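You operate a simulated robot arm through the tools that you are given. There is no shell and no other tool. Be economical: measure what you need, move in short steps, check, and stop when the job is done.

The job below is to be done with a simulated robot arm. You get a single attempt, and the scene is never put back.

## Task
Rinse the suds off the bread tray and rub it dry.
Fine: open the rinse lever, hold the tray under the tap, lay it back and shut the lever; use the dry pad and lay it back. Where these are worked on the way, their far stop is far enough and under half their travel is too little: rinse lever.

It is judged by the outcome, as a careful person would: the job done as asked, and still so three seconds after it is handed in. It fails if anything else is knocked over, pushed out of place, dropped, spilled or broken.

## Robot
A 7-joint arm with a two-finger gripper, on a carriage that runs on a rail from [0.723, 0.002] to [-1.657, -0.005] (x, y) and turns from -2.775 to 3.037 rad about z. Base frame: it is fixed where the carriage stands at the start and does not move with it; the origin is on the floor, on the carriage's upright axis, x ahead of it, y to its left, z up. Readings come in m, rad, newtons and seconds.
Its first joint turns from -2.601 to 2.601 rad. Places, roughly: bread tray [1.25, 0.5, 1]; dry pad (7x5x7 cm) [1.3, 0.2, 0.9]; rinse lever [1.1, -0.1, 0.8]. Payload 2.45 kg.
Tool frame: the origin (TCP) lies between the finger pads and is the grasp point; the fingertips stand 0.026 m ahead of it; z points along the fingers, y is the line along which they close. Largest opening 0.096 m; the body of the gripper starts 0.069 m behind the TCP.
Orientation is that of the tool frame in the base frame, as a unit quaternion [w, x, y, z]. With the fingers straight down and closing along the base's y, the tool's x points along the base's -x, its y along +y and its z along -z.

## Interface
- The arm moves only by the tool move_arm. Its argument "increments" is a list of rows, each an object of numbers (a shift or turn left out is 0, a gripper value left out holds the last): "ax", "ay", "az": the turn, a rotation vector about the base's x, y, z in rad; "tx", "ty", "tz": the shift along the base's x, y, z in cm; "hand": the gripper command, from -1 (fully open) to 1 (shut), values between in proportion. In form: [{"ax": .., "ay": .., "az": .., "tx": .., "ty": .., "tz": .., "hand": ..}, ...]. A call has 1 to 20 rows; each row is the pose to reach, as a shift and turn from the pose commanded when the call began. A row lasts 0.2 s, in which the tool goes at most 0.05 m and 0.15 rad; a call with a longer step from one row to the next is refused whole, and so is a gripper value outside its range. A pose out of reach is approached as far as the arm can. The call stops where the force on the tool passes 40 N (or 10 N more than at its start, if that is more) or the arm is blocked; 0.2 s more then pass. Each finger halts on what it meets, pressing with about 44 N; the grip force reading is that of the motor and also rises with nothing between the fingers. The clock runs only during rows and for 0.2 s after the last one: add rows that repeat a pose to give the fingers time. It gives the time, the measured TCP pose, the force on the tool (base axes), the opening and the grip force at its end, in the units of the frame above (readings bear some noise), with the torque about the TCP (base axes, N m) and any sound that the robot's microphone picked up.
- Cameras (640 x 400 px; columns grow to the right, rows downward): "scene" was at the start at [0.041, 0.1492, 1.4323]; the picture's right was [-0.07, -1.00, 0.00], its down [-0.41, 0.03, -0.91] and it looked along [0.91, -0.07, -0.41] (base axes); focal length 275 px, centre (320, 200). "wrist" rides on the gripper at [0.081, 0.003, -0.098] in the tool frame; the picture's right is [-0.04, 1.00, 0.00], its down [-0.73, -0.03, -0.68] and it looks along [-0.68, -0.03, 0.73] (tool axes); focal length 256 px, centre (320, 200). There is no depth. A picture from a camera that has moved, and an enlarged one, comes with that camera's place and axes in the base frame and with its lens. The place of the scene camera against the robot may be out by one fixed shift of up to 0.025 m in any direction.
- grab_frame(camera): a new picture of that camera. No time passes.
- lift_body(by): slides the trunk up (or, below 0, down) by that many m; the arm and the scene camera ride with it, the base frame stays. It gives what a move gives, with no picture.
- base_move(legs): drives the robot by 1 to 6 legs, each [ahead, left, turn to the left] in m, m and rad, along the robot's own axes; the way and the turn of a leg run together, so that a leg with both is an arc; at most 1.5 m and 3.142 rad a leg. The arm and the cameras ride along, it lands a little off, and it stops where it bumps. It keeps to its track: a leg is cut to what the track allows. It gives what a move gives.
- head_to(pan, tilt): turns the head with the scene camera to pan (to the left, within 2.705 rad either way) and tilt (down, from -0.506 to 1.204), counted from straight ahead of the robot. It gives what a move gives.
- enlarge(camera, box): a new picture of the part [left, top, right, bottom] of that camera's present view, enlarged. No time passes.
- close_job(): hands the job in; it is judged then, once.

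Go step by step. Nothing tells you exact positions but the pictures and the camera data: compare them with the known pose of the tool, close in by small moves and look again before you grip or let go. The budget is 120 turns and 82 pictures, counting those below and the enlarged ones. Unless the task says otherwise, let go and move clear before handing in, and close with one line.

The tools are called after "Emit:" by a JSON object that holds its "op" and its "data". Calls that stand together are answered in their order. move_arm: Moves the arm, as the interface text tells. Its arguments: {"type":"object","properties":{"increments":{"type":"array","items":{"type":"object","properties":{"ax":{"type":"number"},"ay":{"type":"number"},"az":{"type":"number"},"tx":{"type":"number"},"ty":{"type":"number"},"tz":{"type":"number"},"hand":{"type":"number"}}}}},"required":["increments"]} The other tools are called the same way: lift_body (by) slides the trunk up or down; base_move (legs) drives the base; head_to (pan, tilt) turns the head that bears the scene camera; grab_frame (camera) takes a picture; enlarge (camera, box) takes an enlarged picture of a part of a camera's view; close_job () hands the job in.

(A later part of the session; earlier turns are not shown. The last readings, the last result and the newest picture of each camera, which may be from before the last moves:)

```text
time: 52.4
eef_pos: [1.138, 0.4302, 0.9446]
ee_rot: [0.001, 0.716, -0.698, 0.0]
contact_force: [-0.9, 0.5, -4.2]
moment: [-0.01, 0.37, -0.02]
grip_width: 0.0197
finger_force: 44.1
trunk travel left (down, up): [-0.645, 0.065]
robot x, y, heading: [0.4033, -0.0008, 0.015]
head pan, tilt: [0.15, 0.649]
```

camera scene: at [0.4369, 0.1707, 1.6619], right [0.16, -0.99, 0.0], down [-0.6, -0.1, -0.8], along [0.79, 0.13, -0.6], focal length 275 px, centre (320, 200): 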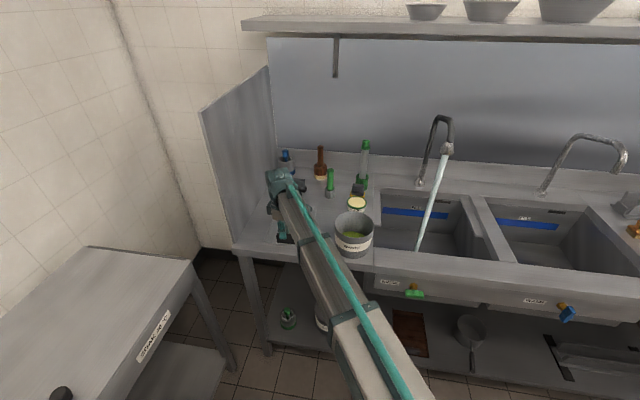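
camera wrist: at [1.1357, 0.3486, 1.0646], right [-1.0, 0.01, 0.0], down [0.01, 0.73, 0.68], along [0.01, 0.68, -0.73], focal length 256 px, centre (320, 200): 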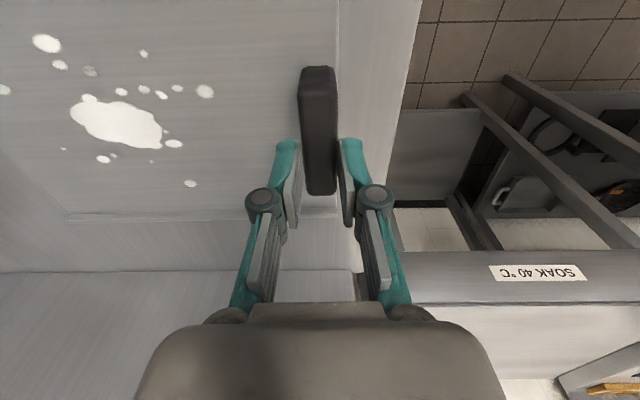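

Now it carries load (-4 N). Continuing slowly.

Emit:
{"op": "move_arm", "data": {"increments": [{"tz": 0.3}, {"tz": 0.6}, {"tz": 0.9}, {"tz": 1.2}, {"tz": 1.5}, {"tz": 1.8}, {"tz": 1.8}]}}

Emit:
{"op": "grab_frame", "data": {"camera": "wrist"}}

```text
time: 54.0
eef_pos: [1.1379, 0.4304, 0.9634]
ee_rot: [-0.001, 0.716, -0.698, -0.001]
contact_force: [-0.2, -0.4, -3.9]
moment: [0.01, 0.37, -0.02]
grip_width: 0.0196
finger_force: 43.8
trunk travel left (down, up): [-0.645, 0.065]
robot x, y, heading: [0.4046, -0.0023, 0.008]
head pan, tilt: [0.15, 0.649]
```

```text
43 pictures are left
camera wrist: at [1.1371, 0.3471, 1.0595], right [-1.0, 0.01, 0.0], down [0.01, 0.73, 0.68], along [0.01, 0.68, -0.73], focal length 256 px, centre (320, 200)
```

wrist: 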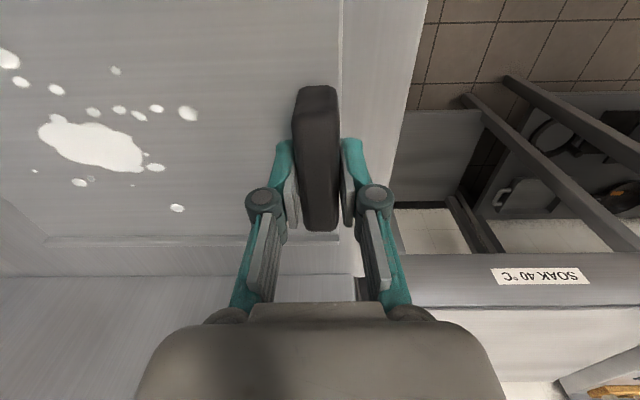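

The tray is held (≈0.4 kg). Lifting and carrying it toward the tap at (1.40, -0.14).

Emit:
{"op": "move_arm", "data": {"increments": [{"tz": 2.5}, {"tz": 5}, {"tz": 7.5}, {"tz": 10}, {"tz": 12.5}, {"tz": 15}, {"tz": 16}, {"tz": 16}]}}

Emit:
{"op": "move_arm", "data": {"increments": [{"ty": -2}, {"ty": -5}, {"ty": -8}, {"ty": -11}, {"ty": -14}, {"ty": -17}, {"ty": -20}, {"ty": -23}, {"ty": -26}, {"ty": -29}, {"ty": -32}, {"ty": -35}, {"ty": -38}, {"ty": -41}, {"ty": -44}, {"ty": -47}, {"ty": -50}, {"ty": -53}, {"ty": -55}, {"ty": -55}]}}

Emit:
{"op": "grab_frame", "data": {"camera": "scene"}}

Emit:
{"op": "grab_frame", "data": {"camera": "wrist"}}

```text
time: 55.8
eef_pos: [1.1371, 0.4292, 1.1217]
ee_rot: [0.001, 0.716, -0.698, 0.0]
contact_force: [0.8, 0.6, -4.5]
moment: [0.02, 0.33, 0.01]
grip_width: 0.0194
finger_force: 43.9
trunk travel left (down, up): [-0.645, 0.065]
robot x, y, heading: [0.4046, 0.0008, 0.012]
head pan, tilt: [0.15, 0.649]
```

```text
time: 60.0
eef_pos: [1.1339, -0.121, 1.1204]
ee_rot: [0.0, 0.717, -0.698, 0.0]
contact_force: [0.0, 0.1, -4.0]
moment: [0.0, 0.4, 0.01]
grip_width: 0.0196
finger_force: 43.9
trunk travel left (down, up): [-0.645, 0.065]
robot x, y, heading: [0.4015, 0.0022, 0.009]
head pan, tilt: [0.15, 0.649]
```

```text
42 pictures are left
camera scene: at [0.4372, 0.1705, 1.6619], right [0.16, -0.99, 0.0], down [-0.6, -0.1, -0.8], along [0.79, 0.13, -0.6], focal length 275 px, centre (320, 200)
```

scene: 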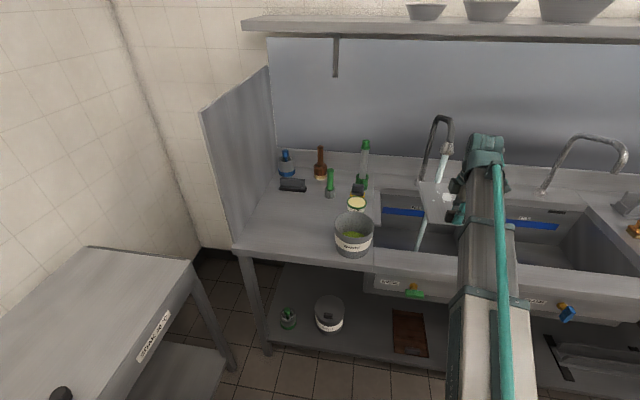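

```text
41 pictures are left
camera wrist: at [1.1341, -0.2032, 1.2176], right [-1.0, 0.01, 0.0], down [0.01, 0.73, 0.68], along [0.01, 0.68, -0.73], focal length 256 px, centre (320, 200)
```

wrist: 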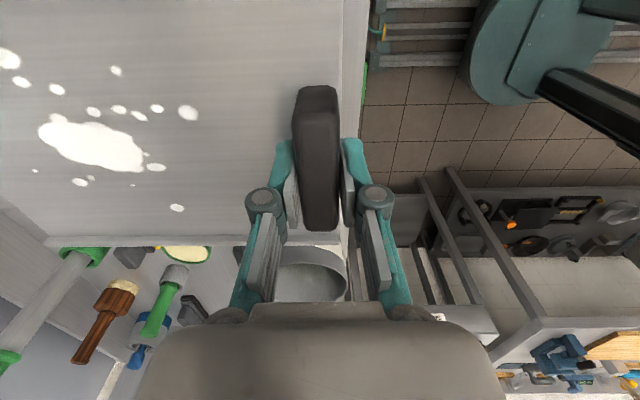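

Emit:
{"op": "enlarge", "data": {"camera": "scene", "box": [390, 105, 510, 255]}}

```text
2.67 times, centred on (450, 180) of scene
camera zoom: at [0.4372, 0.1705, 1.6619], right [0.16, -0.99, 0.0], down [-0.6, -0.1, -0.8], along [0.79, 0.13, -0.6], focal length 733 px, centre (-27, 253)
```

zoom: 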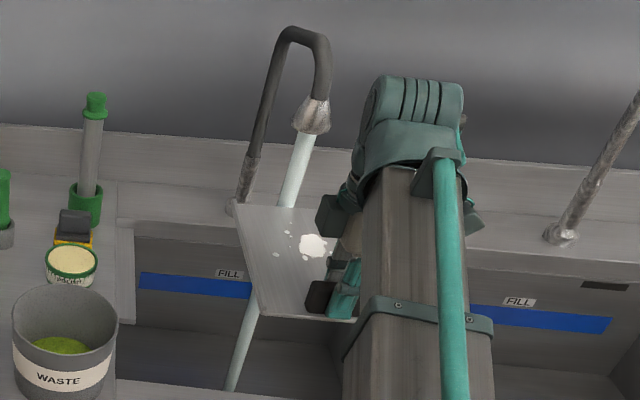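

The stream passes just beyond the tray's far edge. Moving the tray ~14 cm ahead so the suds lie under the water.

Emit:
{"op": "move_arm", "data": {"increments": [{"tx": 2, "tz": -1}, {"tx": 5, "tz": -3}, {"tx": 8, "tz": -4}, {"tx": 11, "tz": -4}, {"tx": 13.5, "tz": -4}, {"tx": 13.5, "tz": -4}, {"tx": 13.5, "tz": -4}]}}

Emit:
{"op": "enlarge", "data": {"camera": "scene", "box": [390, 105, 510, 255]}}

Emit:
{"op": "grab_frame", "data": {"camera": "wrist"}}

```text
time: 61.6
eef_pos: [1.2723, -0.1201, 1.0852]
ee_rot: [0.0, 0.716, -0.698, 0.0]
contact_force: [0.4, -0.7, -4.6]
moment: [0.04, 0.4, 0.02]
grip_width: 0.0198
finger_force: 44.4
trunk travel left (down, up): [-0.645, 0.065]
robot x, y, heading: [0.3973, -0.004, 0.014]
head pan, tilt: [0.15, 0.649]
```

```text
2.67 times, centred on (450, 180) of scene
camera zoom: at [0.4373, 0.1705, 1.6619], right [0.16, -0.99, 0.0], down [-0.6, -0.1, -0.8], along [0.79, 0.13, -0.6], focal length 733 px, centre (-27, 253)
```

zoom: 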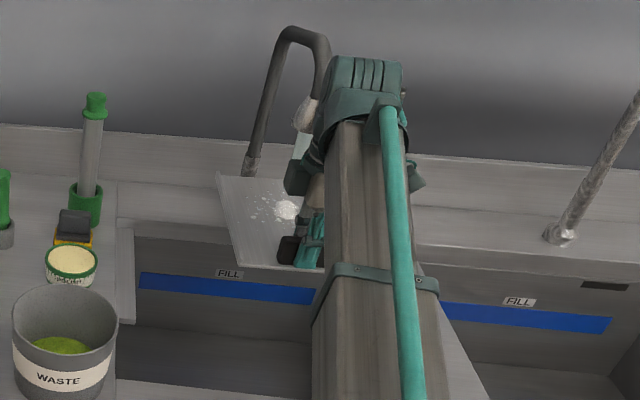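

```text
38 pictures are left
camera wrist: at [1.2718, -0.2021, 1.1819], right [-1.0, 0.01, 0.0], down [0.01, 0.73, 0.68], along [0.01, 0.68, -0.73], focal length 256 px, centre (320, 200)
```

wrist: 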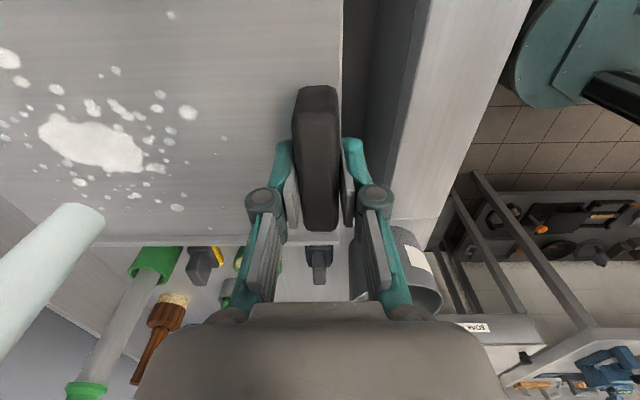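

The stream lands near (1.46, -0.06), at the tray's edge. Shifting the tray +5 cm x and +6 cm y.

Emit:
{"op": "move_arm", "data": {"increments": [{"tx": 1.5, "ty": 2}, {"tx": 3, "ty": 4}, {"tx": 4.5, "ty": 6}, {"tx": 5, "ty": 6}, {"tx": 5, "ty": 6}, {"tx": 5, "ty": 6}]}}

Emit:
{"op": "grab_frame", "data": {"camera": "wrist"}}

```text
time: 63.0
eef_pos: [1.3221, -0.0585, 1.082]
ee_rot: [-0.001, 0.716, -0.698, 0.0]
contact_force: [-0.6, 0.2, -4.2]
moment: [0.02, 0.4, 0.01]
grip_width: 0.0195
finger_force: 43.8
trunk travel left (down, up): [-0.645, 0.065]
robot x, y, heading: [0.4036, 0.0005, 0.016]
head pan, tilt: [0.15, 0.649]
```

```text
37 pictures are left
camera wrist: at [1.3216, -0.1408, 1.1802], right [-1.0, 0.01, 0.0], down [0.01, 0.73, 0.68], along [0.01, 0.68, -0.73], focal length 256 px, centre (320, 200)
```

wrist: 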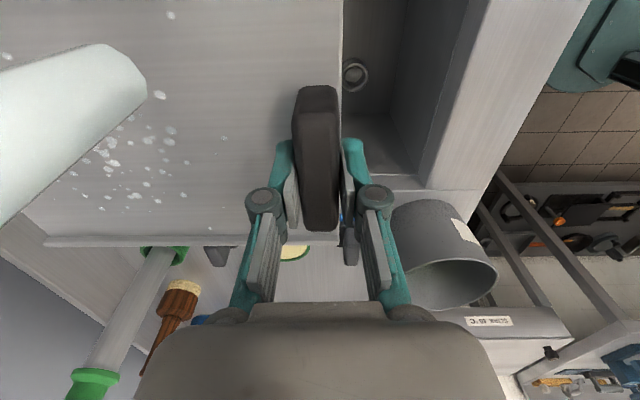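

Suds are washing off where the stream lands. Sweeping the tray under the stream to cover the rest.

Emit:
{"op": "move_arm", "data": {"increments": [{"tx": 0, "ty": -1.5}, {"tx": 0, "ty": -3}, {"tx": 0, "ty": -4.5}, {"tx": 0, "ty": -6}, {"tx": -2, "ty": -6}, {"tx": -2, "ty": -4.5}, {"tx": -2, "ty": -3}, {"tx": -2, "ty": -1.5}, {"tx": -4, "ty": -1.5}, {"tx": -4, "ty": -3}, {"tx": -4, "ty": -4.5}, {"tx": -4, "ty": -6}, {"tx": -2, "ty": -7}, {"tx": 0, "ty": -7}, {"tx": 1.5, "ty": -6}, {"tx": 1.5, "ty": -4.5}, {"tx": 1.5, "ty": -3}, {"tx": 1.5, "ty": -1.5}, {"tx": 1.5, "ty": 0}, {"tx": -2, "ty": -2}]}}

Emit:
{"op": "grab_frame", "data": {"camera": "wrist"}}

```text
time: 66.2
eef_pos: [1.3222, -0.1281, 1.0823]
ee_rot: [0.006, 0.713, -0.701, -0.003]
contact_force: [-12.1, -4.9, 0.6]
moment: [0.64, -1.19, -0.12]
grip_width: 0.0198
finger_force: 44.7
trunk travel left (down, up): [-0.645, 0.065]
robot x, y, heading: [0.4034, 0.0017, 0.007]
head pan, tilt: [0.15, 0.649]
stopped in row 16: the force on the tool passed its limit at 51 N (the readings are from after the stop); the commanded pose is now the measured one
```

```text
36 pictures are left
camera wrist: at [1.3222, -0.2107, 1.1784], right [-1.0, 0.02, 0.01], down [0.02, 0.74, 0.68], along [0.01, 0.68, -0.74], focal length 256 px, centre (320, 200)
```

wrist: 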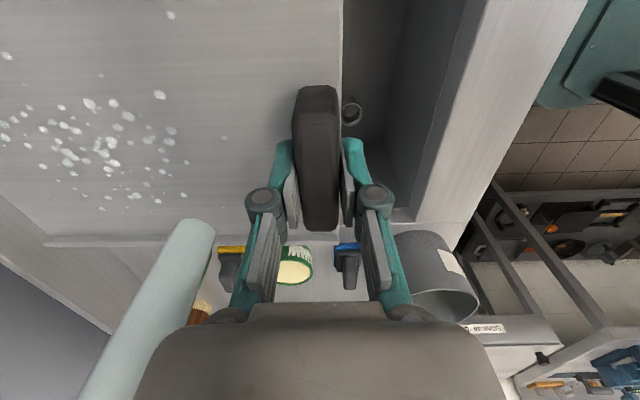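

Contact occurred at the far x (likely the hand against the spout), so I back off in x and sweep over positive y where the suds actually meet the stream.

Emit:
{"op": "move_arm", "data": {"increments": [{"tx": -3}, {"tx": -5, "ty": 2}, {"tx": -5, "ty": 4}, {"tx": -5, "ty": 5.5}, {"tx": -5, "ty": 7}, {"tx": -5, "ty": 8.5}, {"tx": -5, "ty": 10}, {"tx": -5, "ty": 11.5}, {"tx": -3, "ty": 11.5}, {"tx": -3, "ty": 10}, {"tx": -3, "ty": 8.5}, {"tx": -3, "ty": 7}, {"tx": -3, "ty": 5.5}, {"tx": -3, "ty": 4}, {"tx": -1, "ty": 4}, {"tx": -1, "ty": 5.5}, {"tx": -1, "ty": 7}, {"tx": -1, "ty": 8.5}, {"tx": -1, "ty": 10}, {"tx": -1, "ty": 11.5}]}}

Emit:
{"op": "grab_frame", "data": {"camera": "wrist"}}

Emit:
{"op": "enlarge", "data": {"camera": "scene", "box": [390, 105, 510, 255]}}

```text
time: 70.4
eef_pos: [1.3183, -0.0082, 1.0793]
ee_rot: [0.004, 0.713, -0.701, -0.002]
contact_force: [-0.7, -0.2, -4.3]
moment: [0.01, 0.39, 0.02]
grip_width: 0.0195
finger_force: 43.9
trunk travel left (down, up): [-0.645, 0.065]
robot x, y, heading: [0.404, 0.0029, 0.013]
head pan, tilt: [0.15, 0.649]
```

```text
35 pictures are left
camera wrist: at [1.3174, -0.0907, 1.1771], right [-1.0, 0.02, 0.01], down [0.02, 0.74, 0.68], along [0.01, 0.68, -0.74], focal length 256 px, centre (320, 200)
```

wrist: 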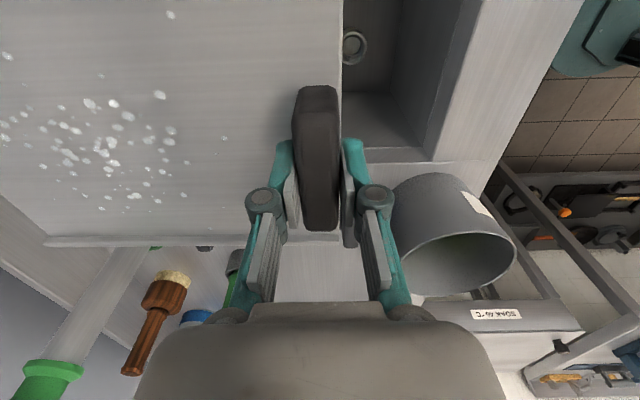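

```text
2.67 times, centred on (450, 180) of scene
camera zoom: at [0.4372, 0.1708, 1.6619], right [0.16, -0.99, 0.0], down [-0.6, -0.1, -0.8], along [0.79, 0.13, -0.6], focal length 733 px, centre (-27, 253)
```

zoom: 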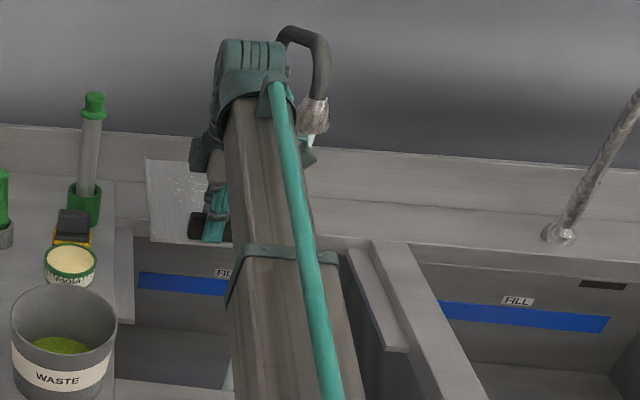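

Re-triangulating from three views, the stream is at about (1.388, -0.114); suds lie 6–19 cm ahead of the TCP. I'll raster the tray accordingly, staying clear of the spout.

Emit:
{"op": "move_arm", "data": {"increments": [{"tx": -2, "ty": -3}, {"tx": -2, "ty": -5}, {"tx": -2, "ty": -7}, {"tx": -2, "ty": -9}, {"tx": -2, "ty": -11}, {"tx": -2, "ty": -13}, {"tx": -2, "ty": -15}, {"tx": -4.5, "ty": -16}, {"tx": -4.5, "ty": -14}, {"tx": -4.5, "ty": -12}, {"tx": -4.5, "ty": -10}, {"tx": -4.5, "ty": -8}, {"tx": -4.5, "ty": -6}, {"tx": -4.5, "ty": -4}, {"tx": -7, "ty": -5}, {"tx": -7, "ty": -7}, {"tx": -7, "ty": -9}, {"tx": -7, "ty": -11}, {"tx": -7, "ty": -13}, {"tx": -7, "ty": -15}]}}

Emit:
{"op": "move_arm", "data": {"increments": [{"tx": -2.5, "ty": -1}, {"tx": -2.5, "ty": 1}, {"tx": -2.5, "ty": 3}, {"tx": -2.5, "ty": 5}, {"tx": -2.5, "ty": 7}, {"tx": -2.5, "ty": 9}, {"tx": -4.5, "ty": 10}, {"tx": -4.5, "ty": 8}, {"tx": -4.5, "ty": 6}, {"tx": -4.5, "ty": 4}, {"tx": -4.5, "ty": 2}, {"tx": -4.5, "ty": 0}, {"tx": -4.5, "ty": -1}]}}

Emit:
{"op": "grab_frame", "data": {"camera": "wrist"}}

```text
time: 74.6
eef_pos: [1.2471, -0.1629, 1.0786]
ee_rot: [0.004, 0.713, -0.701, -0.003]
contact_force: [-0.3, 0.7, -5.3]
moment: [-0.01, 0.37, 0.01]
grip_width: 0.0198
finger_force: 43.8
trunk travel left (down, up): [-0.645, 0.065]
robot x, y, heading: [0.4051, 0.0039, 0.009]
head pan, tilt: [0.15, 0.649]
```

```text
time: 77.4
eef_pos: [1.2002, -0.1724, 1.0801]
ee_rot: [0.004, 0.714, -0.7, -0.003]
contact_force: [0.6, -0.7, -3.7]
moment: [0.02, 0.35, 0.02]
grip_width: 0.0198
finger_force: 44.0
trunk travel left (down, up): [-0.645, 0.065]
robot x, y, heading: [0.4058, -0.0005, 0.013]
head pan, tilt: [0.15, 0.649]
```

```text
33 pictures are left
camera wrist: at [1.1996, -0.2546, 1.1771], right [-1.0, 0.02, 0.01], down [0.02, 0.74, 0.68], along [0.01, 0.68, -0.74], focal length 256 px, centre (320, 200)
```

wrist: 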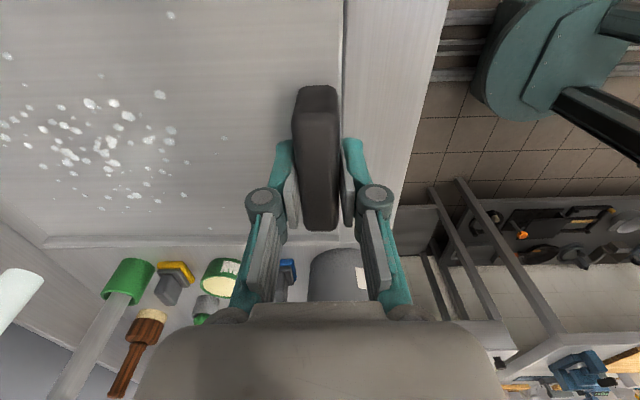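

Emit:
{"op": "enlarge", "data": {"camera": "wrist", "box": [0, 60, 240, 220]}}

```text
2.50 times, centred on (120, 140) of wrist
camera zoom: at [1.1996, -0.2546, 1.1771], right [-1.0, 0.02, 0.01], down [0.02, 0.74, 0.68], along [0.01, 0.68, -0.74], focal length 640 px, centre (820, 350)
```

zoom: 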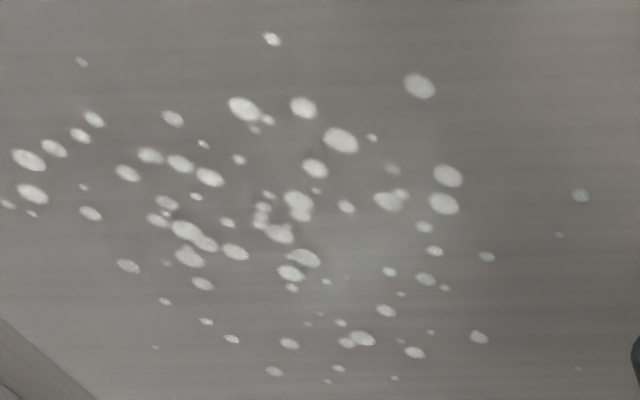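

It's unclear whether these are leftover suds or water beads. I'll dwell under the stream around the centre for a few seconds and compare.

Emit:
{"op": "move_arm", "data": {"increments": [{"tx": 2, "ty": 3}, {"tx": 5, "ty": 6}, {"tx": 5, "ty": 6}, {"tx": 5, "ty": 6}, {"tx": 5, "ty": 6}, {"tx": 5, "ty": 6}, {"tx": 5, "ty": 6}, {"tx": 6, "ty": 6}, {"tx": 6, "ty": 7}, {"tx": 5, "ty": 8}, {"tx": 4, "ty": 7}, {"tx": 4, "ty": 6}, {"tx": 4, "ty": 5}, {"tx": 5, "ty": 4}, {"tx": 6, "ty": 4}, {"tx": 7, "ty": 5}, {"tx": 7, "ty": 6}, {"tx": 7, "ty": 7}, {"tx": 5, "ty": 2}, {"tx": 0, "ty": 0}]}}

Emit:
{"op": "enlarge", "data": {"camera": "wrist", "box": [0, 60, 240, 220]}}

```text
refused: row 19 steps farther than a row can; nothing moved
```

```text
2.50 times, centred on (120, 140) of wrist
camera zoom: at [1.1996, -0.2546, 1.1771], right [-1.0, 0.02, 0.01], down [0.02, 0.74, 0.68], along [0.01, 0.68, -0.74], focal length 640 px, centre (820, 350)
```

zoom: 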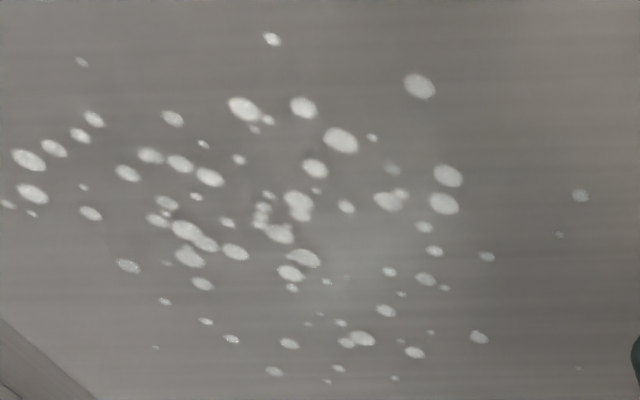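

Emit:
{"op": "move_arm", "data": {"increments": [{"tx": 2, "ty": 3}, {"tx": 5, "ty": 6}, {"tx": 5, "ty": 6}, {"tx": 5, "ty": 6}, {"tx": 5, "ty": 6}, {"tx": 5, "ty": 6}, {"tx": 5, "ty": 6}, {"tx": 6, "ty": 6}, {"tx": 6, "ty": 7}, {"tx": 5, "ty": 8}, {"tx": 4, "ty": 7}, {"tx": 4, "ty": 6}, {"tx": 4, "ty": 5}, {"tx": 5, "ty": 4}, {"tx": 6, "ty": 4}, {"tx": 7, "ty": 5}, {"tx": 7, "ty": 6}, {"tx": 5, "ty": 4}, {"tx": 2, "ty": 2}, {"tx": 0, "ty": 0}]}}

Emit:
{"op": "enlarge", "data": {"camera": "wrist", "box": [0, 60, 240, 220]}}

```text
time: 81.6
eef_pos: [1.2003, -0.1712, 1.0771]
ee_rot: [0.004, 0.715, -0.699, -0.003]
contact_force: [0.0, 0.1, -3.3]
moment: [0.02, 0.37, 0.03]
grip_width: 0.0196
finger_force: 44.1
trunk travel left (down, up): [-0.645, 0.065]
robot x, y, heading: [0.4029, 0.0017, 0.011]
head pan, tilt: [0.15, 0.649]
```

```text
2.50 times, centred on (120, 140) of wrist
camera zoom: at [1.2002, -0.2531, 1.1745], right [-1.0, 0.02, 0.01], down [0.02, 0.74, 0.68], along [0.01, 0.68, -0.74], focal length 640 px, centre (820, 350)
```

zoom: 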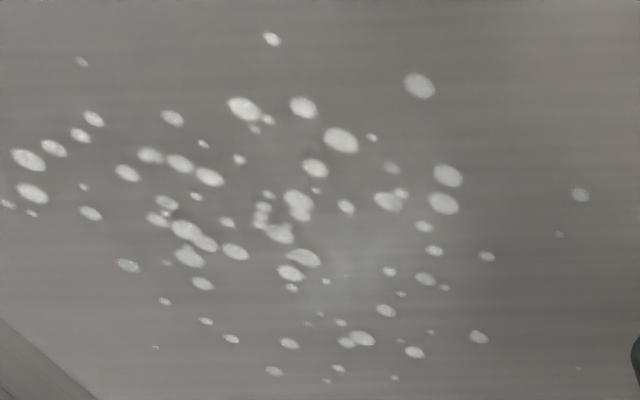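

Dwelling changes nothing: the suds are off and what remains are stable water beads. Carrying the tray back to its place.

Emit:
{"op": "move_arm", "data": {"increments": [{"tz": 2, "tx": -1}, {"tz": 4.5, "tx": -3.5, "ay": -0.01}, {"tz": 4.5, "tx": -6.3, "ay": -0.01}, {"tz": 4.5, "tx": -6.3, "ay": -0.01, "ty": 3}, {"tz": 4.5, "tx": -6.3, "ay": -0.01, "ty": 7}, {"tz": 4.5, "tx": -6.3, "ay": -0.01, "ty": 11}, {"tz": 4.5, "tx": -6.3, "ay": -0.01, "ty": 15}, {"tz": 4.5, "tx": -6.3, "ay": -0.01, "ty": 19}, {"tz": 4.5, "tx": -6.3, "ay": -0.01, "ty": 23}, {"tz": 4.5, "tx": -6.3, "ay": -0.01, "ty": 27}, {"tz": 4.5, "tx": -6.3, "ay": -0.01, "ty": 31}, {"tz": 4.5, "tx": -6.3, "ay": -0.01, "ty": 35}, {"tz": 4.5, "tx": -6.3, "ay": -0.01, "ty": 39}, {"tz": 4.5, "tx": -6.3, "ay": -0.01, "ty": 43}, {"tz": 4.5, "tx": -6.3, "ay": -0.01, "ty": 47}, {"tz": 4.5, "tx": -6.3, "ay": -0.01, "ty": 51}, {"tz": 4.5, "tx": -6.3, "ay": -0.01, "ty": 55}, {"tz": 4.5, "tx": -6.3, "ay": -0.01, "ty": 58}, {"tz": 4.5, "tx": -6.3, "ay": -0.01, "ty": 60.1}, {"tz": 4.5, "tx": -6.3, "ay": -0.01, "ty": 60.1}]}}

Emit:
{"op": "move_arm", "data": {"increments": [{"tz": -3}, {"tz": -6}, {"tz": -9}, {"tz": -12}, {"tz": -14.5}, {"tz": -16}, {"tz": -16}]}}

Emit:
{"op": "grab_frame", "data": {"camera": "wrist"}}

```text
time: 85.8
eef_pos: [1.1398, 0.4302, 1.1223]
ee_rot: [0.0, 0.714, -0.7, 0.001]
contact_force: [-1.1, 1.1, -3.6]
moment: [0.02, 0.38, 0.02]
grip_width: 0.0196
finger_force: 44.0
trunk travel left (down, up): [-0.645, 0.065]
robot x, y, heading: [0.4054, 0.0033, 0.014]
head pan, tilt: [0.15, 0.649]
```

```text
time: 87.4
eef_pos: [1.14, 0.4302, 0.9631]
ee_rot: [0.0, 0.714, -0.701, 0.001]
contact_force: [0.6, -0.5, -3.5]
moment: [-0.03, 0.35, 0.0]
grip_width: 0.0197
finger_force: 43.8
trunk travel left (down, up): [-0.645, 0.065]
robot x, y, heading: [0.4039, 0.0012, 0.014]
head pan, tilt: [0.15, 0.649]
```

```text
29 pictures are left
camera wrist: at [1.1376, 0.3486, 1.0595], right [-1.0, 0.02, 0.0], down [0.02, 0.74, 0.68], along [0.01, 0.68, -0.74], focal length 256 px, centre (320, 200)
```

wrist: 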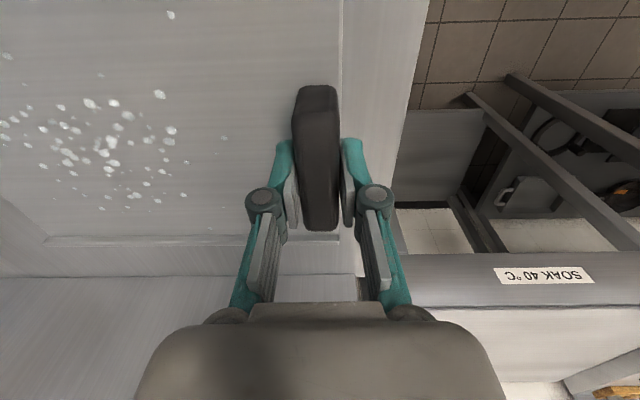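

Emit:
{"op": "move_arm", "data": {"increments": [{"tz": -0.6, "tx": -0.2}, {"tz": -1.2, "tx": -0.2}, {"tz": -1.8, "tx": -0.2}, {"tz": -2.2, "tx": -0.2}, {"tz": -2.6, "tx": -0.2}, {"tz": -2.6, "tx": -0.2}]}}

```text
time: 88.8
eef_pos: [1.1374, 0.4297, 0.9369]
ee_rot: [0.0, 0.714, -0.7, 0.0]
contact_force: [2.4, 0.0, 2.6]
moment: [0.57, -0.09, -0.09]
grip_width: 0.0196
finger_force: 44.0
trunk travel left (down, up): [-0.645, 0.065]
robot x, y, heading: [0.407, 0.0005, 0.011]
head pan, tilt: [0.15, 0.649]
```

The tray rests on the counter. Releasing and rising.

Emit:
{"op": "move_arm", "data": {"increments": [{"hand": 0}, {"hand": 0}, {"hand": 0}, {"tz": 2}, {"tz": 5}, {"tz": 9}, {"tz": 13}, {"tz": 17}, {"tz": 20}, {"tz": 20}]}}

Emit:
{"op": "grab_frame", "data": {"camera": "wrist"}}

```text
time: 91.0
eef_pos: [1.1337, 0.4305, 1.1409]
ee_rot: [0.001, 0.714, -0.701, 0.001]
contact_force: [0.4, -0.1, -0.3]
moment: [0.0, -0.03, 0.04]
grip_width: 0.0479
finger_force: 0.0
trunk travel left (down, up): [-0.645, 0.065]
robot x, y, heading: [0.4035, 0.0046, 0.008]
head pan, tilt: [0.15, 0.649]
```

```text
28 pictures are left
camera wrist: at [1.1323, 0.3486, 1.2385], right [-1.0, 0.02, 0.0], down [0.02, 0.74, 0.68], along [0.01, 0.68, -0.74], focal length 256 px, centre (320, 200)
```

wrist: 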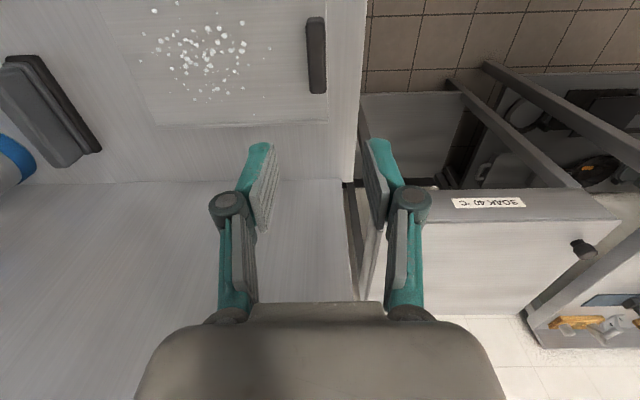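

The tray is laid back. Now the lever: back off, and reverse the earlier moves to face it.

Emit:
{"op": "base_move", "data": {"legs": [[-0.365, 0, 0]]}}

Emit:
{"op": "move_arm", "data": {"increments": [{"az": -0.14, "ty": -3}, {"az": -0.28, "ty": -6}, {"az": -0.42, "ty": -9}, {"az": -0.56, "ty": -12}, {"az": -0.7, "ty": -15}, {"az": -0.84, "ty": -18}, {"az": -0.98, "ty": -22}, {"az": -1.12, "ty": -26}, {"az": -1.26, "ty": -30}, {"az": -1.4, "ty": -34}, {"az": -1.5, "ty": -38}, {"az": -1.551, "ty": -42}, {"az": -1.551, "ty": -46}, {"az": -1.551, "ty": -49}, {"az": -1.551, "ty": -49}]}}

Emit:
{"op": "move_arm", "data": {"increments": [{"ay": -0.14}, {"ay": -0.28}, {"ay": -0.42}, {"ay": -0.56, "tx": 2}, {"ay": -0.7, "tx": 4}, {"ay": -0.84, "tx": 6}, {"ay": -0.98, "tx": 8}, {"ay": -1.12, "tx": 9}, {"ay": -1.26, "tx": 10}, {"ay": -1.4, "tx": 10}, {"ay": -1.5, "tx": 10}, {"ay": -1.571, "tx": 10}, {"ay": -1.571, "tx": 10}]}}

Emit:
{"op": "lift_body", "data": {"by": -0.355}}

```text
time: 93.4
eef_pos: [0.7691, 0.4277, 1.1431]
ee_rot: [0.0, 0.712, -0.702, 0.001]
contact_force: [0.3, -0.1, 0.2]
moment: [-0.04, -0.03, 0.01]
grip_width: 0.048
finger_force: 0.0
trunk travel left (down, up): [-0.645, 0.065]
robot x, y, heading: [0.0398, 0.0017, 0.003]
head pan, tilt: [0.15, 0.649]
```

```text
time: 96.6
eef_pos: [0.7703, -0.0634, 1.1431]
ee_rot: [0.0, -0.018, 1.0, 0.0]
contact_force: [-0.2, 0.0, 0.3]
moment: [0.02, -0.01, 0.0]
grip_width: 0.048
finger_force: 0.0
trunk travel left (down, up): [-0.645, 0.065]
robot x, y, heading: [0.0375, 0.0, 0.006]
head pan, tilt: [0.15, 0.649]
```

```text
time: 99.4
eef_pos: [0.8688, -0.0619, 1.1404]
ee_rot: [0.702, -0.013, 0.712, -0.013]
contact_force: [0.0, 0.3, 0.5]
moment: [-0.01, -0.02, 0.0]
grip_width: 0.048
finger_force: 0.1
trunk travel left (down, up): [-0.645, 0.065]
robot x, y, heading: [0.0395, -0.0004, 0.002]
head pan, tilt: [0.15, 0.649]
```

```text
time: 102.8
eef_pos: [0.8705, -0.0628, 0.7861]
ee_rot: [0.702, -0.014, 0.712, -0.011]
contact_force: [-0.7, 0.1, -0.4]
moment: [-0.01, 0.01, -0.02]
grip_width: 0.0478
finger_force: 0.0
trunk travel left (down, up): [-0.29, 0.42]
robot x, y, heading: [0.0377, 0.0043, 0.0]
head pan, tilt: [0.15, 0.649]
```

Emit:
{"op": "move_arm", "data": {"increments": [{"ax": -0.14, "ty": 0.5}, {"ax": -0.28, "ty": 0.5}, {"ax": -0.42, "ty": 0.5}, {"ax": -0.56, "ty": 0.5}, {"ax": -0.7, "ty": 0.5}, {"ax": -0.84, "ty": 0.5}, {"ax": -0.98, "ty": 0.5}, {"ax": -1.12, "ty": 0.5}, {"ax": -1.26, "ty": 0.5}, {"ax": -1.4, "ty": 0.5}, {"ax": -1.5, "ty": 0.5}, {"ax": -1.52, "ty": 0.5}, {"ax": -1.52, "ty": 0.5, "tx": 4}, {"ax": -1.52, "ty": 0.5, "tx": 8}, {"ax": -1.52, "ty": 0.5, "tx": 12}, {"ax": -1.52, "ty": 0.5, "tx": 15}, {"ax": -1.52, "ty": 0.5, "tx": 15}]}}

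Emit:
{"op": "grab_frame", "data": {"camera": "wrist"}}

```text
time: 106.4
eef_pos: [1.0201, -0.0587, 0.7879]
ee_rot: [0.499, -0.494, 0.507, -0.5]
contact_force: [-0.2, -0.3, -0.8]
moment: [-0.01, -0.03, 0.02]
grip_width: 0.048
finger_force: 0.0
trunk travel left (down, up): [-0.29, 0.42]
robot x, y, heading: [0.0388, -0.0063, 0.01]
head pan, tilt: [0.15, 0.649]
```

```text
27 pictures are left
camera wrist: at [0.9209, -0.1388, 0.7819], right [0.0, 0.05, -1.0], down [-0.67, 0.74, 0.04], along [0.74, 0.67, 0.03], focal length 256 px, centre (320, 200)
```

wrist: 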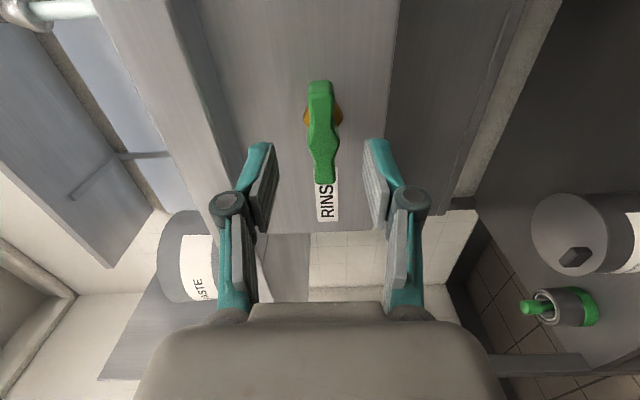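

Aligned. Advance, grip, and turn back.

Emit:
{"op": "move_arm", "data": {"increments": [{"tx": 2, "tz": -0.2}, {"tx": 4, "tz": -0.2}, {"tx": 4, "tz": -0.2, "hand": 1}, {"tx": 4, "tz": -0.2}, {"tx": 4, "tz": -0.2}, {"tx": 4, "tz": -0.2}]}}

Emit:
{"op": "move_arm", "data": {"increments": [{"ax": 0.12}, {"ax": 0.24}, {"ax": 0.36}, {"ax": 0.48}, {"ax": 0.6}, {"ax": 0.72}, {"ax": 0.84}, {"ax": 0.96}, {"ax": 1.08}, {"ax": 1.2}, {"ax": 1.32}, {"ax": 1.44}, {"ax": 1.54}, {"ax": 1.6}, {"ax": 1.62}]}}

```text
time: 107.8
eef_pos: [1.0598, -0.0577, 0.785]
ee_rot: [0.499, -0.493, 0.509, -0.499]
contact_force: [4.5, -1.0, 3.6]
moment: [0.0, -0.11, -0.49]
grip_width: 0.0157
finger_force: 42.4
trunk travel left (down, up): [-0.29, 0.42]
robot x, y, heading: [0.0371, 0.0002, 0.002]
head pan, tilt: [0.15, 0.649]
```

```text
time: 111.0
eef_pos: [1.0591, -0.0568, 0.7843]
ee_rot: [0.701, 0.02, 0.712, 0.024]
contact_force: [-7.2, 6.3, -4.2]
moment: [-1.34, 0.1, 0.13]
grip_width: 0.0167
finger_force: 42.5
trunk travel left (down, up): [-0.29, 0.42]
robot x, y, heading: [0.0425, -0.0017, 0.003]
head pan, tilt: [0.15, 0.649]
```

Torque shows the closed stop has been reached. Release and back off, then check the tap.

Emit:
{"op": "move_arm", "data": {"increments": [{"ax": -0.05}, {"ax": -0.05, "hand": 0}, {"ax": -0.05, "hand": 0}, {"ax": -0.05, "hand": 0}, {"ax": -0.05, "tx": -3}, {"ax": -0.05, "tx": -7}, {"ax": -0.05, "tx": -11}, {"ax": -0.05, "tx": -15}, {"ax": -0.05, "tx": -19}, {"ax": -0.05, "tx": -19}]}}

Emit:
{"op": "grab_frame", "data": {"camera": "wrist"}}

```text
time: 113.2
eef_pos: [0.8743, -0.0587, 0.7842]
ee_rot: [0.702, 0.003, 0.712, 0.006]
contact_force: [-0.6, 0.2, 0.5]
moment: [0.02, -0.02, 0.0]
grip_width: 0.0478
finger_force: 0.1
trunk travel left (down, up): [-0.29, 0.42]
robot x, y, heading: [0.0398, -0.0025, 0.011]
head pan, tilt: [0.15, 0.649]
```

```text
26 pictures are left
camera wrist: at [0.7742, -0.0544, 0.7032], right [0.0, 1.0, 0.05], down [-0.67, -0.04, 0.74], along [0.74, -0.03, 0.67], focal length 256 px, centre (320, 200)
```

wrist: 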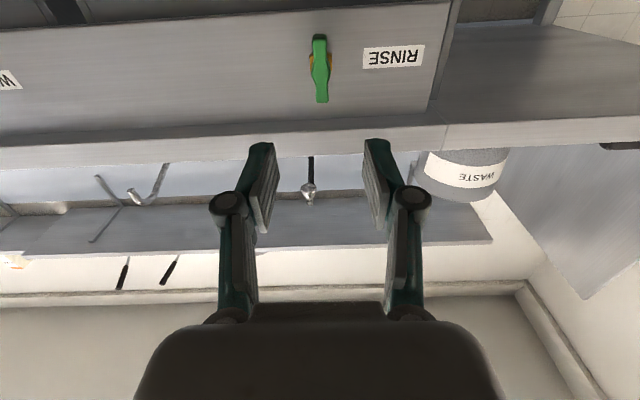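

The lever is shut and the tap has stopped. Next the dry pad: raise, point the tool down, shift to y≈0.16, and drive in.

Emit:
{"op": "lift_body", "data": {"by": 0.36}}

Emit:
{"op": "move_arm", "data": {"increments": [{"ay": 0.14, "hand": -1}, {"ay": 0.28, "ty": 2}, {"ay": 0.42, "ty": 4}, {"ay": 0.56, "ty": 6}, {"ay": 0.7, "ty": 8}, {"ay": 0.84, "ty": 10}, {"ay": 0.98, "ty": 12}, {"ay": 1.12, "ty": 14}, {"ay": 1.26, "ty": 16}, {"ay": 1.4, "ty": 18}, {"ay": 1.5, "ty": 20}, {"ay": 1.557, "ty": 22}, {"ay": 1.557, "ty": 22}]}}

Emit:
{"op": "base_move", "data": {"legs": [[0.5, 0, 0]]}}

Emit:
{"op": "grab_frame", "data": {"camera": "wrist"}}

```text
time: 116.7
eef_pos: [0.8732, -0.0585, 1.1447]
ee_rot: [0.702, 0.004, 0.712, 0.006]
contact_force: [-0.7, 0.1, 0.5]
moment: [-0.03, -0.01, 0.01]
grip_width: 0.048
finger_force: 0.0
trunk travel left (down, up): [-0.65, 0.06]
robot x, y, heading: [0.038, -0.0007, 0.007]
head pan, tilt: [0.15, 0.649]
```

```text
time: 119.5
eef_pos: [0.8727, 0.1617, 1.1438]
ee_rot: [-0.001, 0.008, 1.0, 0.002]
contact_force: [0.3, -0.4, 0.5]
moment: [0.03, 0.01, -0.01]
grip_width: 0.0962
finger_force: 0.0
out of reach, approached as far as the arm can: row 1
trunk travel left (down, up): [-0.65, 0.06]
robot x, y, heading: [0.0388, -0.0005, 0.011]
head pan, tilt: [0.15, 0.649]
```

```text
time: 122.5
eef_pos: [1.3684, 0.1713, 1.1442]
ee_rot: [-0.001, 0.002, 1.0, 0.002]
contact_force: [0.6, -0.1, 0.3]
moment: [0.0, 0.05, 0.01]
grip_width: 0.0962
finger_force: 0.1
trunk travel left (down, up): [-0.65, 0.06]
robot x, y, heading: [0.5373, 0.001, 0.016]
head pan, tilt: [0.15, 0.649]
```

```text
25 pictures are left
camera wrist: at [1.2872, 0.1742, 1.2408], right [0.04, 1.0, 0.0], down [0.73, -0.03, 0.68], along [0.68, -0.03, -0.74], focal length 256 px, centre (320, 200)
```

wrist: 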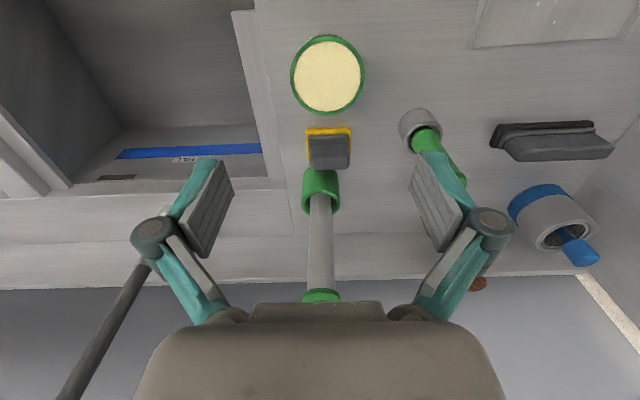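

Pad handle is near (1.457, 0.179), with the brush standing upright at x≈1.54. I tilt the tool slightly so the hand leans away from the brush, and descend partly.

Emit:
{"op": "move_arm", "data": {"increments": [{"tx": 3, "ty": 0.8, "ay": -0.1}, {"tx": 6, "ty": 0.8, "ay": -0.2}, {"tx": 8.5, "ty": 0.8, "ay": -0.2}, {"tx": 8.5, "ty": 0.8, "ay": -0.2, "tz": -3}, {"tx": 8.5, "ty": 0.8, "ay": -0.2, "tz": -6}, {"tx": 8.5, "ty": 0.8, "ay": -0.2, "tz": -9}, {"tx": 8.5, "ty": 0.8, "ay": -0.2, "tz": -9}]}}

Emit:
{"op": "grab_frame", "data": {"camera": "wrist"}}

Emit:
{"op": "grab_frame", "data": {"camera": "scene"}}

```text
time: 124.0
eef_pos: [1.4527, 0.1787, 1.0546]
ee_rot: [0.1, 0.002, 0.995, 0.002]
contact_force: [-0.5, -0.3, -0.3]
moment: [-0.01, 0.02, 0.02]
grip_width: 0.0959
finger_force: 0.1
trunk travel left (down, up): [-0.65, 0.06]
robot x, y, heading: [0.5355, 0.0026, 0.022]
head pan, tilt: [0.15, 0.649]
```

```text
24 pictures are left
camera wrist: at [1.3534, 0.1805, 1.1345], right [0.04, 1.0, 0.01], down [0.58, -0.03, 0.81], along [0.81, -0.03, -0.59], focal length 256 px, centre (320, 200)
```

wrist: 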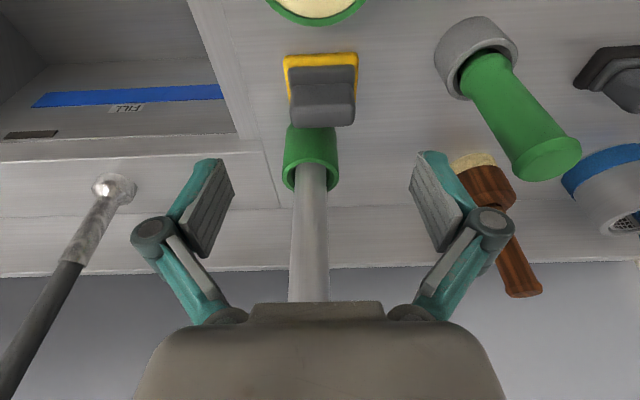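

```text
23 pictures are left
camera scene: at [0.5672, 0.1712, 1.667], right [0.17, -0.99, 0.0], down [-0.6, -0.1, -0.8], along [0.79, 0.13, -0.6], focal length 275 px, centre (320, 200)
```

scene: 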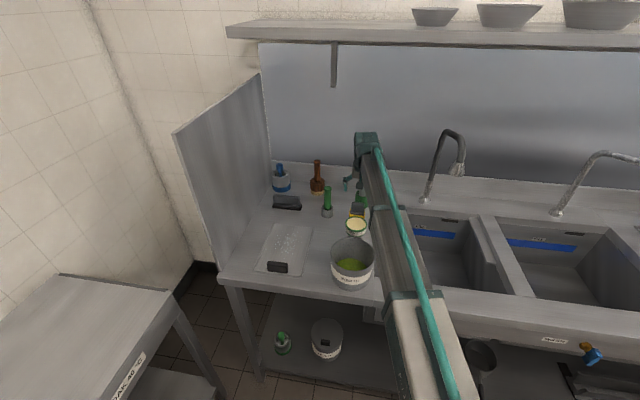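

Emit:
{"op": "move_arm", "data": {"increments": [{"tx": 1.2, "ty": 0.2, "tz": -2}, {"tx": 2.5, "ty": 0.2, "tz": -4.5}, {"tx": 2.5, "ty": 0.2, "tz": -4.5}]}}

Emit:
{"op": "grab_frame", "data": {"camera": "wrist"}}

```text
time: 124.8
eef_pos: [1.4749, 0.1792, 1.01]
ee_rot: [0.099, 0.002, 0.995, 0.002]
contact_force: [-0.2, 0.4, -0.3]
moment: [0.03, -0.01, 0.0]
grip_width: 0.0959
finger_force: 0.0
trunk travel left (down, up): [-0.65, 0.06]
robot x, y, heading: [0.5388, 0.0013, 0.016]
head pan, tilt: [0.15, 0.649]
```

```text
22 pictures are left
camera wrist: at [1.3768, 0.1826, 1.0888], right [0.04, 1.0, 0.01], down [0.58, -0.03, 0.81], along [0.81, -0.03, -0.59], focal length 256 px, centre (320, 200)
```

wrist: 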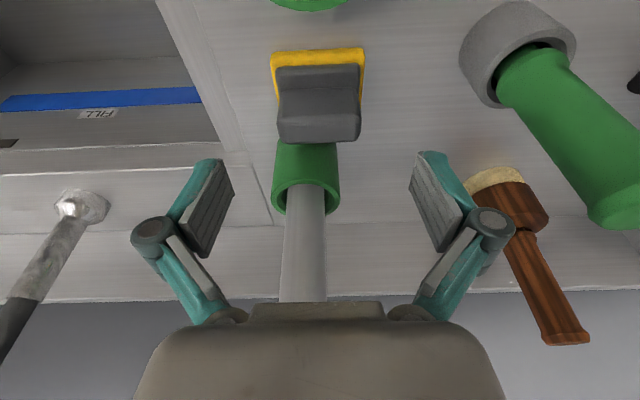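

Emit:
{"op": "move_arm", "data": {"increments": [{"tx": 0.3, "tz": -2}, {"tx": 0.3, "tz": -4}, {"tx": 0.3, "tz": -5.3}, {"tx": 0.3, "tz": -5.3}]}}

Emit:
{"op": "grab_frame", "data": {"camera": "wrist"}}

```text
time: 125.8
eef_pos: [1.4823, 0.1811, 0.9584]
ee_rot: [0.1, 0.002, 0.995, 0.002]
contact_force: [0.2, 0.1, 1.2]
moment: [0.01, 0.0, 0.02]
grip_width: 0.0958
finger_force: 0.1
trunk travel left (down, up): [-0.65, 0.06]
robot x, y, heading: [0.5368, 0.0015, 0.017]
head pan, tilt: [0.15, 0.649]
```

```text
21 pictures are left
camera wrist: at [1.3826, 0.1846, 1.0374], right [0.04, 1.0, 0.01], down [0.58, -0.03, 0.81], along [0.81, -0.03, -0.59], focal length 256 px, centre (320, 200)
```

wrist: 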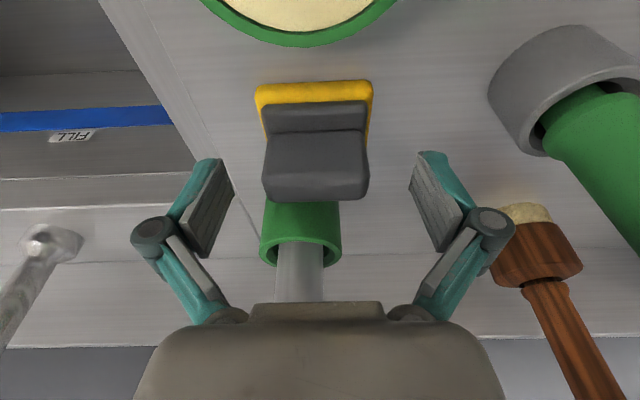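

Emit:
{"op": "move_arm", "data": {"increments": [{"tz": -0.5, "tx": -0.3}, {"tz": -1, "tx": -0.3}, {"tz": -1, "tx": -0.3, "hand": 1}, {"tz": -1, "tx": -0.3}, {"tz": -1, "tx": -0.3}, {"tz": -1, "tx": -0.3}]}}

Emit:
{"op": "move_arm", "data": {"increments": [{"tz": 0.3}, {"tz": 0.6}, {"tz": 0.9}, {"tz": 1.2}, {"tz": 1.6}, {"tz": 2}, {"tz": 2}]}}

Emit:
{"op": "grab_frame", "data": {"camera": "wrist"}}

```text
time: 127.2
eef_pos: [1.4768, 0.1811, 0.9485]
ee_rot: [0.101, 0.002, 0.995, 0.002]
contact_force: [-0.5, -1.5, 5.0]
moment: [0.15, 0.1, 0.05]
grip_width: 0.0549
finger_force: 43.8
trunk travel left (down, up): [-0.65, 0.06]
robot x, y, heading: [0.5361, -0.0031, 0.019]
head pan, tilt: [0.15, 0.649]
```

```text
time: 128.8
eef_pos: [1.48, 0.1802, 0.9657]
ee_rot: [0.099, 0.002, 0.995, 0.002]
contact_force: [0.1, 0.9, -0.9]
moment: [-0.01, 0.02, 0.0]
grip_width: 0.0546
finger_force: 44.1
trunk travel left (down, up): [-0.65, 0.06]
robot x, y, heading: [0.5348, -0.0033, 0.015]
head pan, tilt: [0.15, 0.649]
```

```text
20 pictures are left
camera wrist: at [1.3794, 0.1827, 1.045], right [0.04, 1.0, 0.01], down [0.58, -0.03, 0.81], along [0.81, -0.03, -0.59], focal length 256 px, centre (320, 200)
```

wrist: 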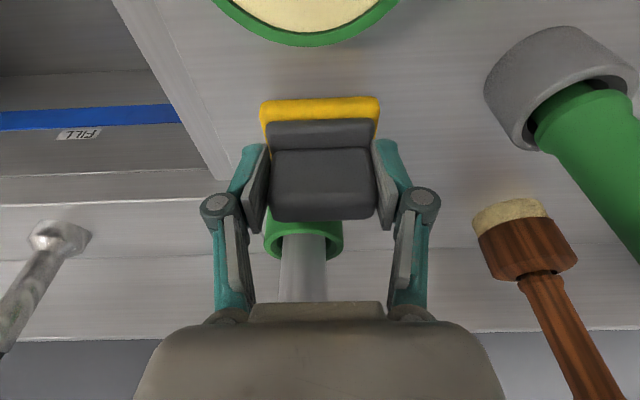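

The pad is held. Lifting it and moving over the tray.

Emit:
{"op": "move_arm", "data": {"increments": [{"tz": 4}, {"tz": 8}, {"tz": 12}, {"tz": 14}, {"tz": 14, "tx": -4, "ty": 1}, {"tz": 14, "tx": -7.5, "ty": 4}, {"tz": 14, "tx": -11, "ty": 7}, {"tz": 14, "tx": -14.5, "ty": 10}, {"tz": 14, "tx": -18, "ty": 13}, {"tz": 14, "tx": -20, "ty": 17}, {"tz": 14, "tx": -21, "ty": 21}, {"tz": 14, "tx": -21, "ty": 25}, {"tz": 14, "tx": -21, "ty": 25}, {"tz": 10, "tx": -21, "ty": 25}, {"tz": 6, "tx": -21, "ty": 25}, {"tz": 3, "tx": -21, "ty": 25}, {"tz": 3, "tx": -21, "ty": 25}]}}

Emit:
{"op": "grab_frame", "data": {"camera": "wrist"}}

```text
time: 132.4
eef_pos: [1.2656, 0.4317, 0.9943]
ee_rot: [0.1, 0.002, 0.995, 0.002]
contact_force: [-0.3, 0.3, -1.4]
moment: [-0.01, 0.04, 0.01]
grip_width: 0.0531
finger_force: 44.4
trunk travel left (down, up): [-0.65, 0.06]
robot x, y, heading: [0.5373, 0.0022, 0.018]
head pan, tilt: [0.15, 0.649]
```

```text
19 pictures are left
camera wrist: at [1.1665, 0.435, 1.0736], right [0.04, 1.0, 0.01], down [0.58, -0.03, 0.81], along [0.81, -0.03, -0.59], focal length 256 px, centre (320, 200)
```

wrist: 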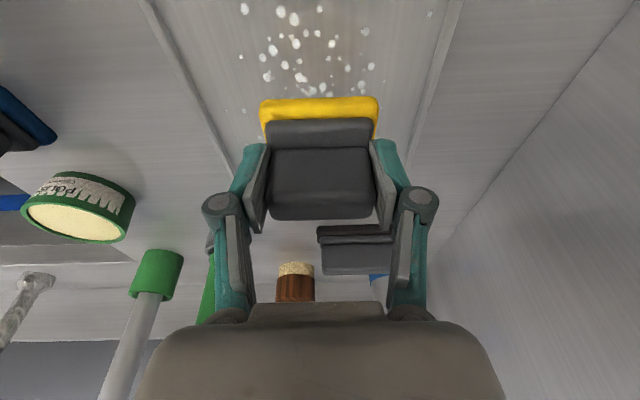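

Droplets lie partly under and in front of the pad. Lowering gently to contact.

Emit:
{"op": "move_arm", "data": {"increments": [{"tz": -1.5}, {"tz": -2.5}, {"tz": -3.3}, {"tz": -3.7}, {"tz": -3.7}]}}

```text
time: 133.7
eef_pos: [1.2647, 0.4334, 0.9577]
ee_rot: [0.099, 0.002, 0.995, 0.001]
contact_force: [1.4, 0.1, -0.7]
moment: [0.01, 0.03, 0.02]
grip_width: 0.053
finger_force: 44.8
trunk travel left (down, up): [-0.65, 0.06]
robot x, y, heading: [0.535, 0.002, 0.017]
head pan, tilt: [0.15, 0.649]
```

Emit:
{"op": "move_arm", "data": {"increments": [{"tz": -0.3}, {"tz": -0.5}, {"tz": -0.5}]}}

```text
time: 134.4
eef_pos: [1.2669, 0.4318, 0.9562]
ee_rot: [0.1, 0.002, 0.995, 0.002]
contact_force: [3.4, 3.7, 18.9]
moment: [-0.19, 0.23, -0.01]
grip_width: 0.0533
finger_force: 43.7
trunk travel left (down, up): [-0.65, 0.06]
robot x, y, heading: [0.5359, 0.0017, 0.016]
head pan, tilt: [0.15, 0.649]
```

Light contact found. Easing the pressure and rubbing across the tray.

Emit:
{"op": "move_arm", "data": {"increments": [{"tz": 0.2}, {"tz": 0.2, "ty": 2}, {"tz": 0.2, "ty": 3.8}, {"tz": 0.2, "ty": 2, "tx": 0}, {"tz": 0.2, "ty": 0}, {"tz": 0.2, "ty": -2}, {"tz": 0.2, "ty": -3.8}, {"tz": 0.2, "ty": -3.8, "tx": 2.5}, {"tz": 0.2, "ty": -2, "tx": 2.5}, {"tz": 0.2, "ty": 0, "tx": 2.5}, {"tz": 0.2, "ty": 2, "tx": 2.5}, {"tz": 0.2, "ty": 3.8, "tx": 2.5}, {"tz": 0.2, "ty": 3.8, "tx": 5}, {"tz": 0.2, "ty": 2, "tx": 5}, {"tz": 0.2, "ty": 0, "tx": 5}, {"tz": 0.2, "ty": -2, "tx": 5}, {"tz": 0.2, "ty": -3.8, "tx": 5}]}}

Emit:
{"op": "grab_frame", "data": {"camera": "wrist"}}

```text
time: 138.1
eef_pos: [1.3183, 0.392, 0.9554]
ee_rot: [0.099, 0.002, 0.995, 0.001]
contact_force: [0.1, -0.1, 0.3]
moment: [-0.08, 0.05, 0.04]
grip_width: 0.0529
finger_force: 43.4
trunk travel left (down, up): [-0.65, 0.06]
robot x, y, heading: [0.534, 0.0009, 0.013]
head pan, tilt: [0.15, 0.649]
```

```text
18 pictures are left
camera wrist: at [1.2204, 0.3959, 1.0346], right [0.04, 1.0, 0.01], down [0.58, -0.03, 0.81], along [0.81, -0.03, -0.59], focal length 256 px, centre (320, 200)
```

wrist: 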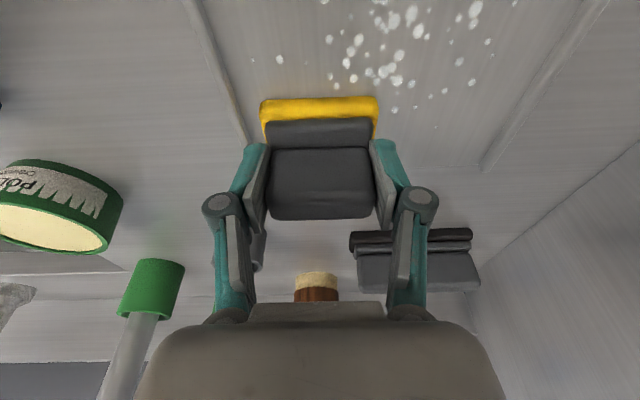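

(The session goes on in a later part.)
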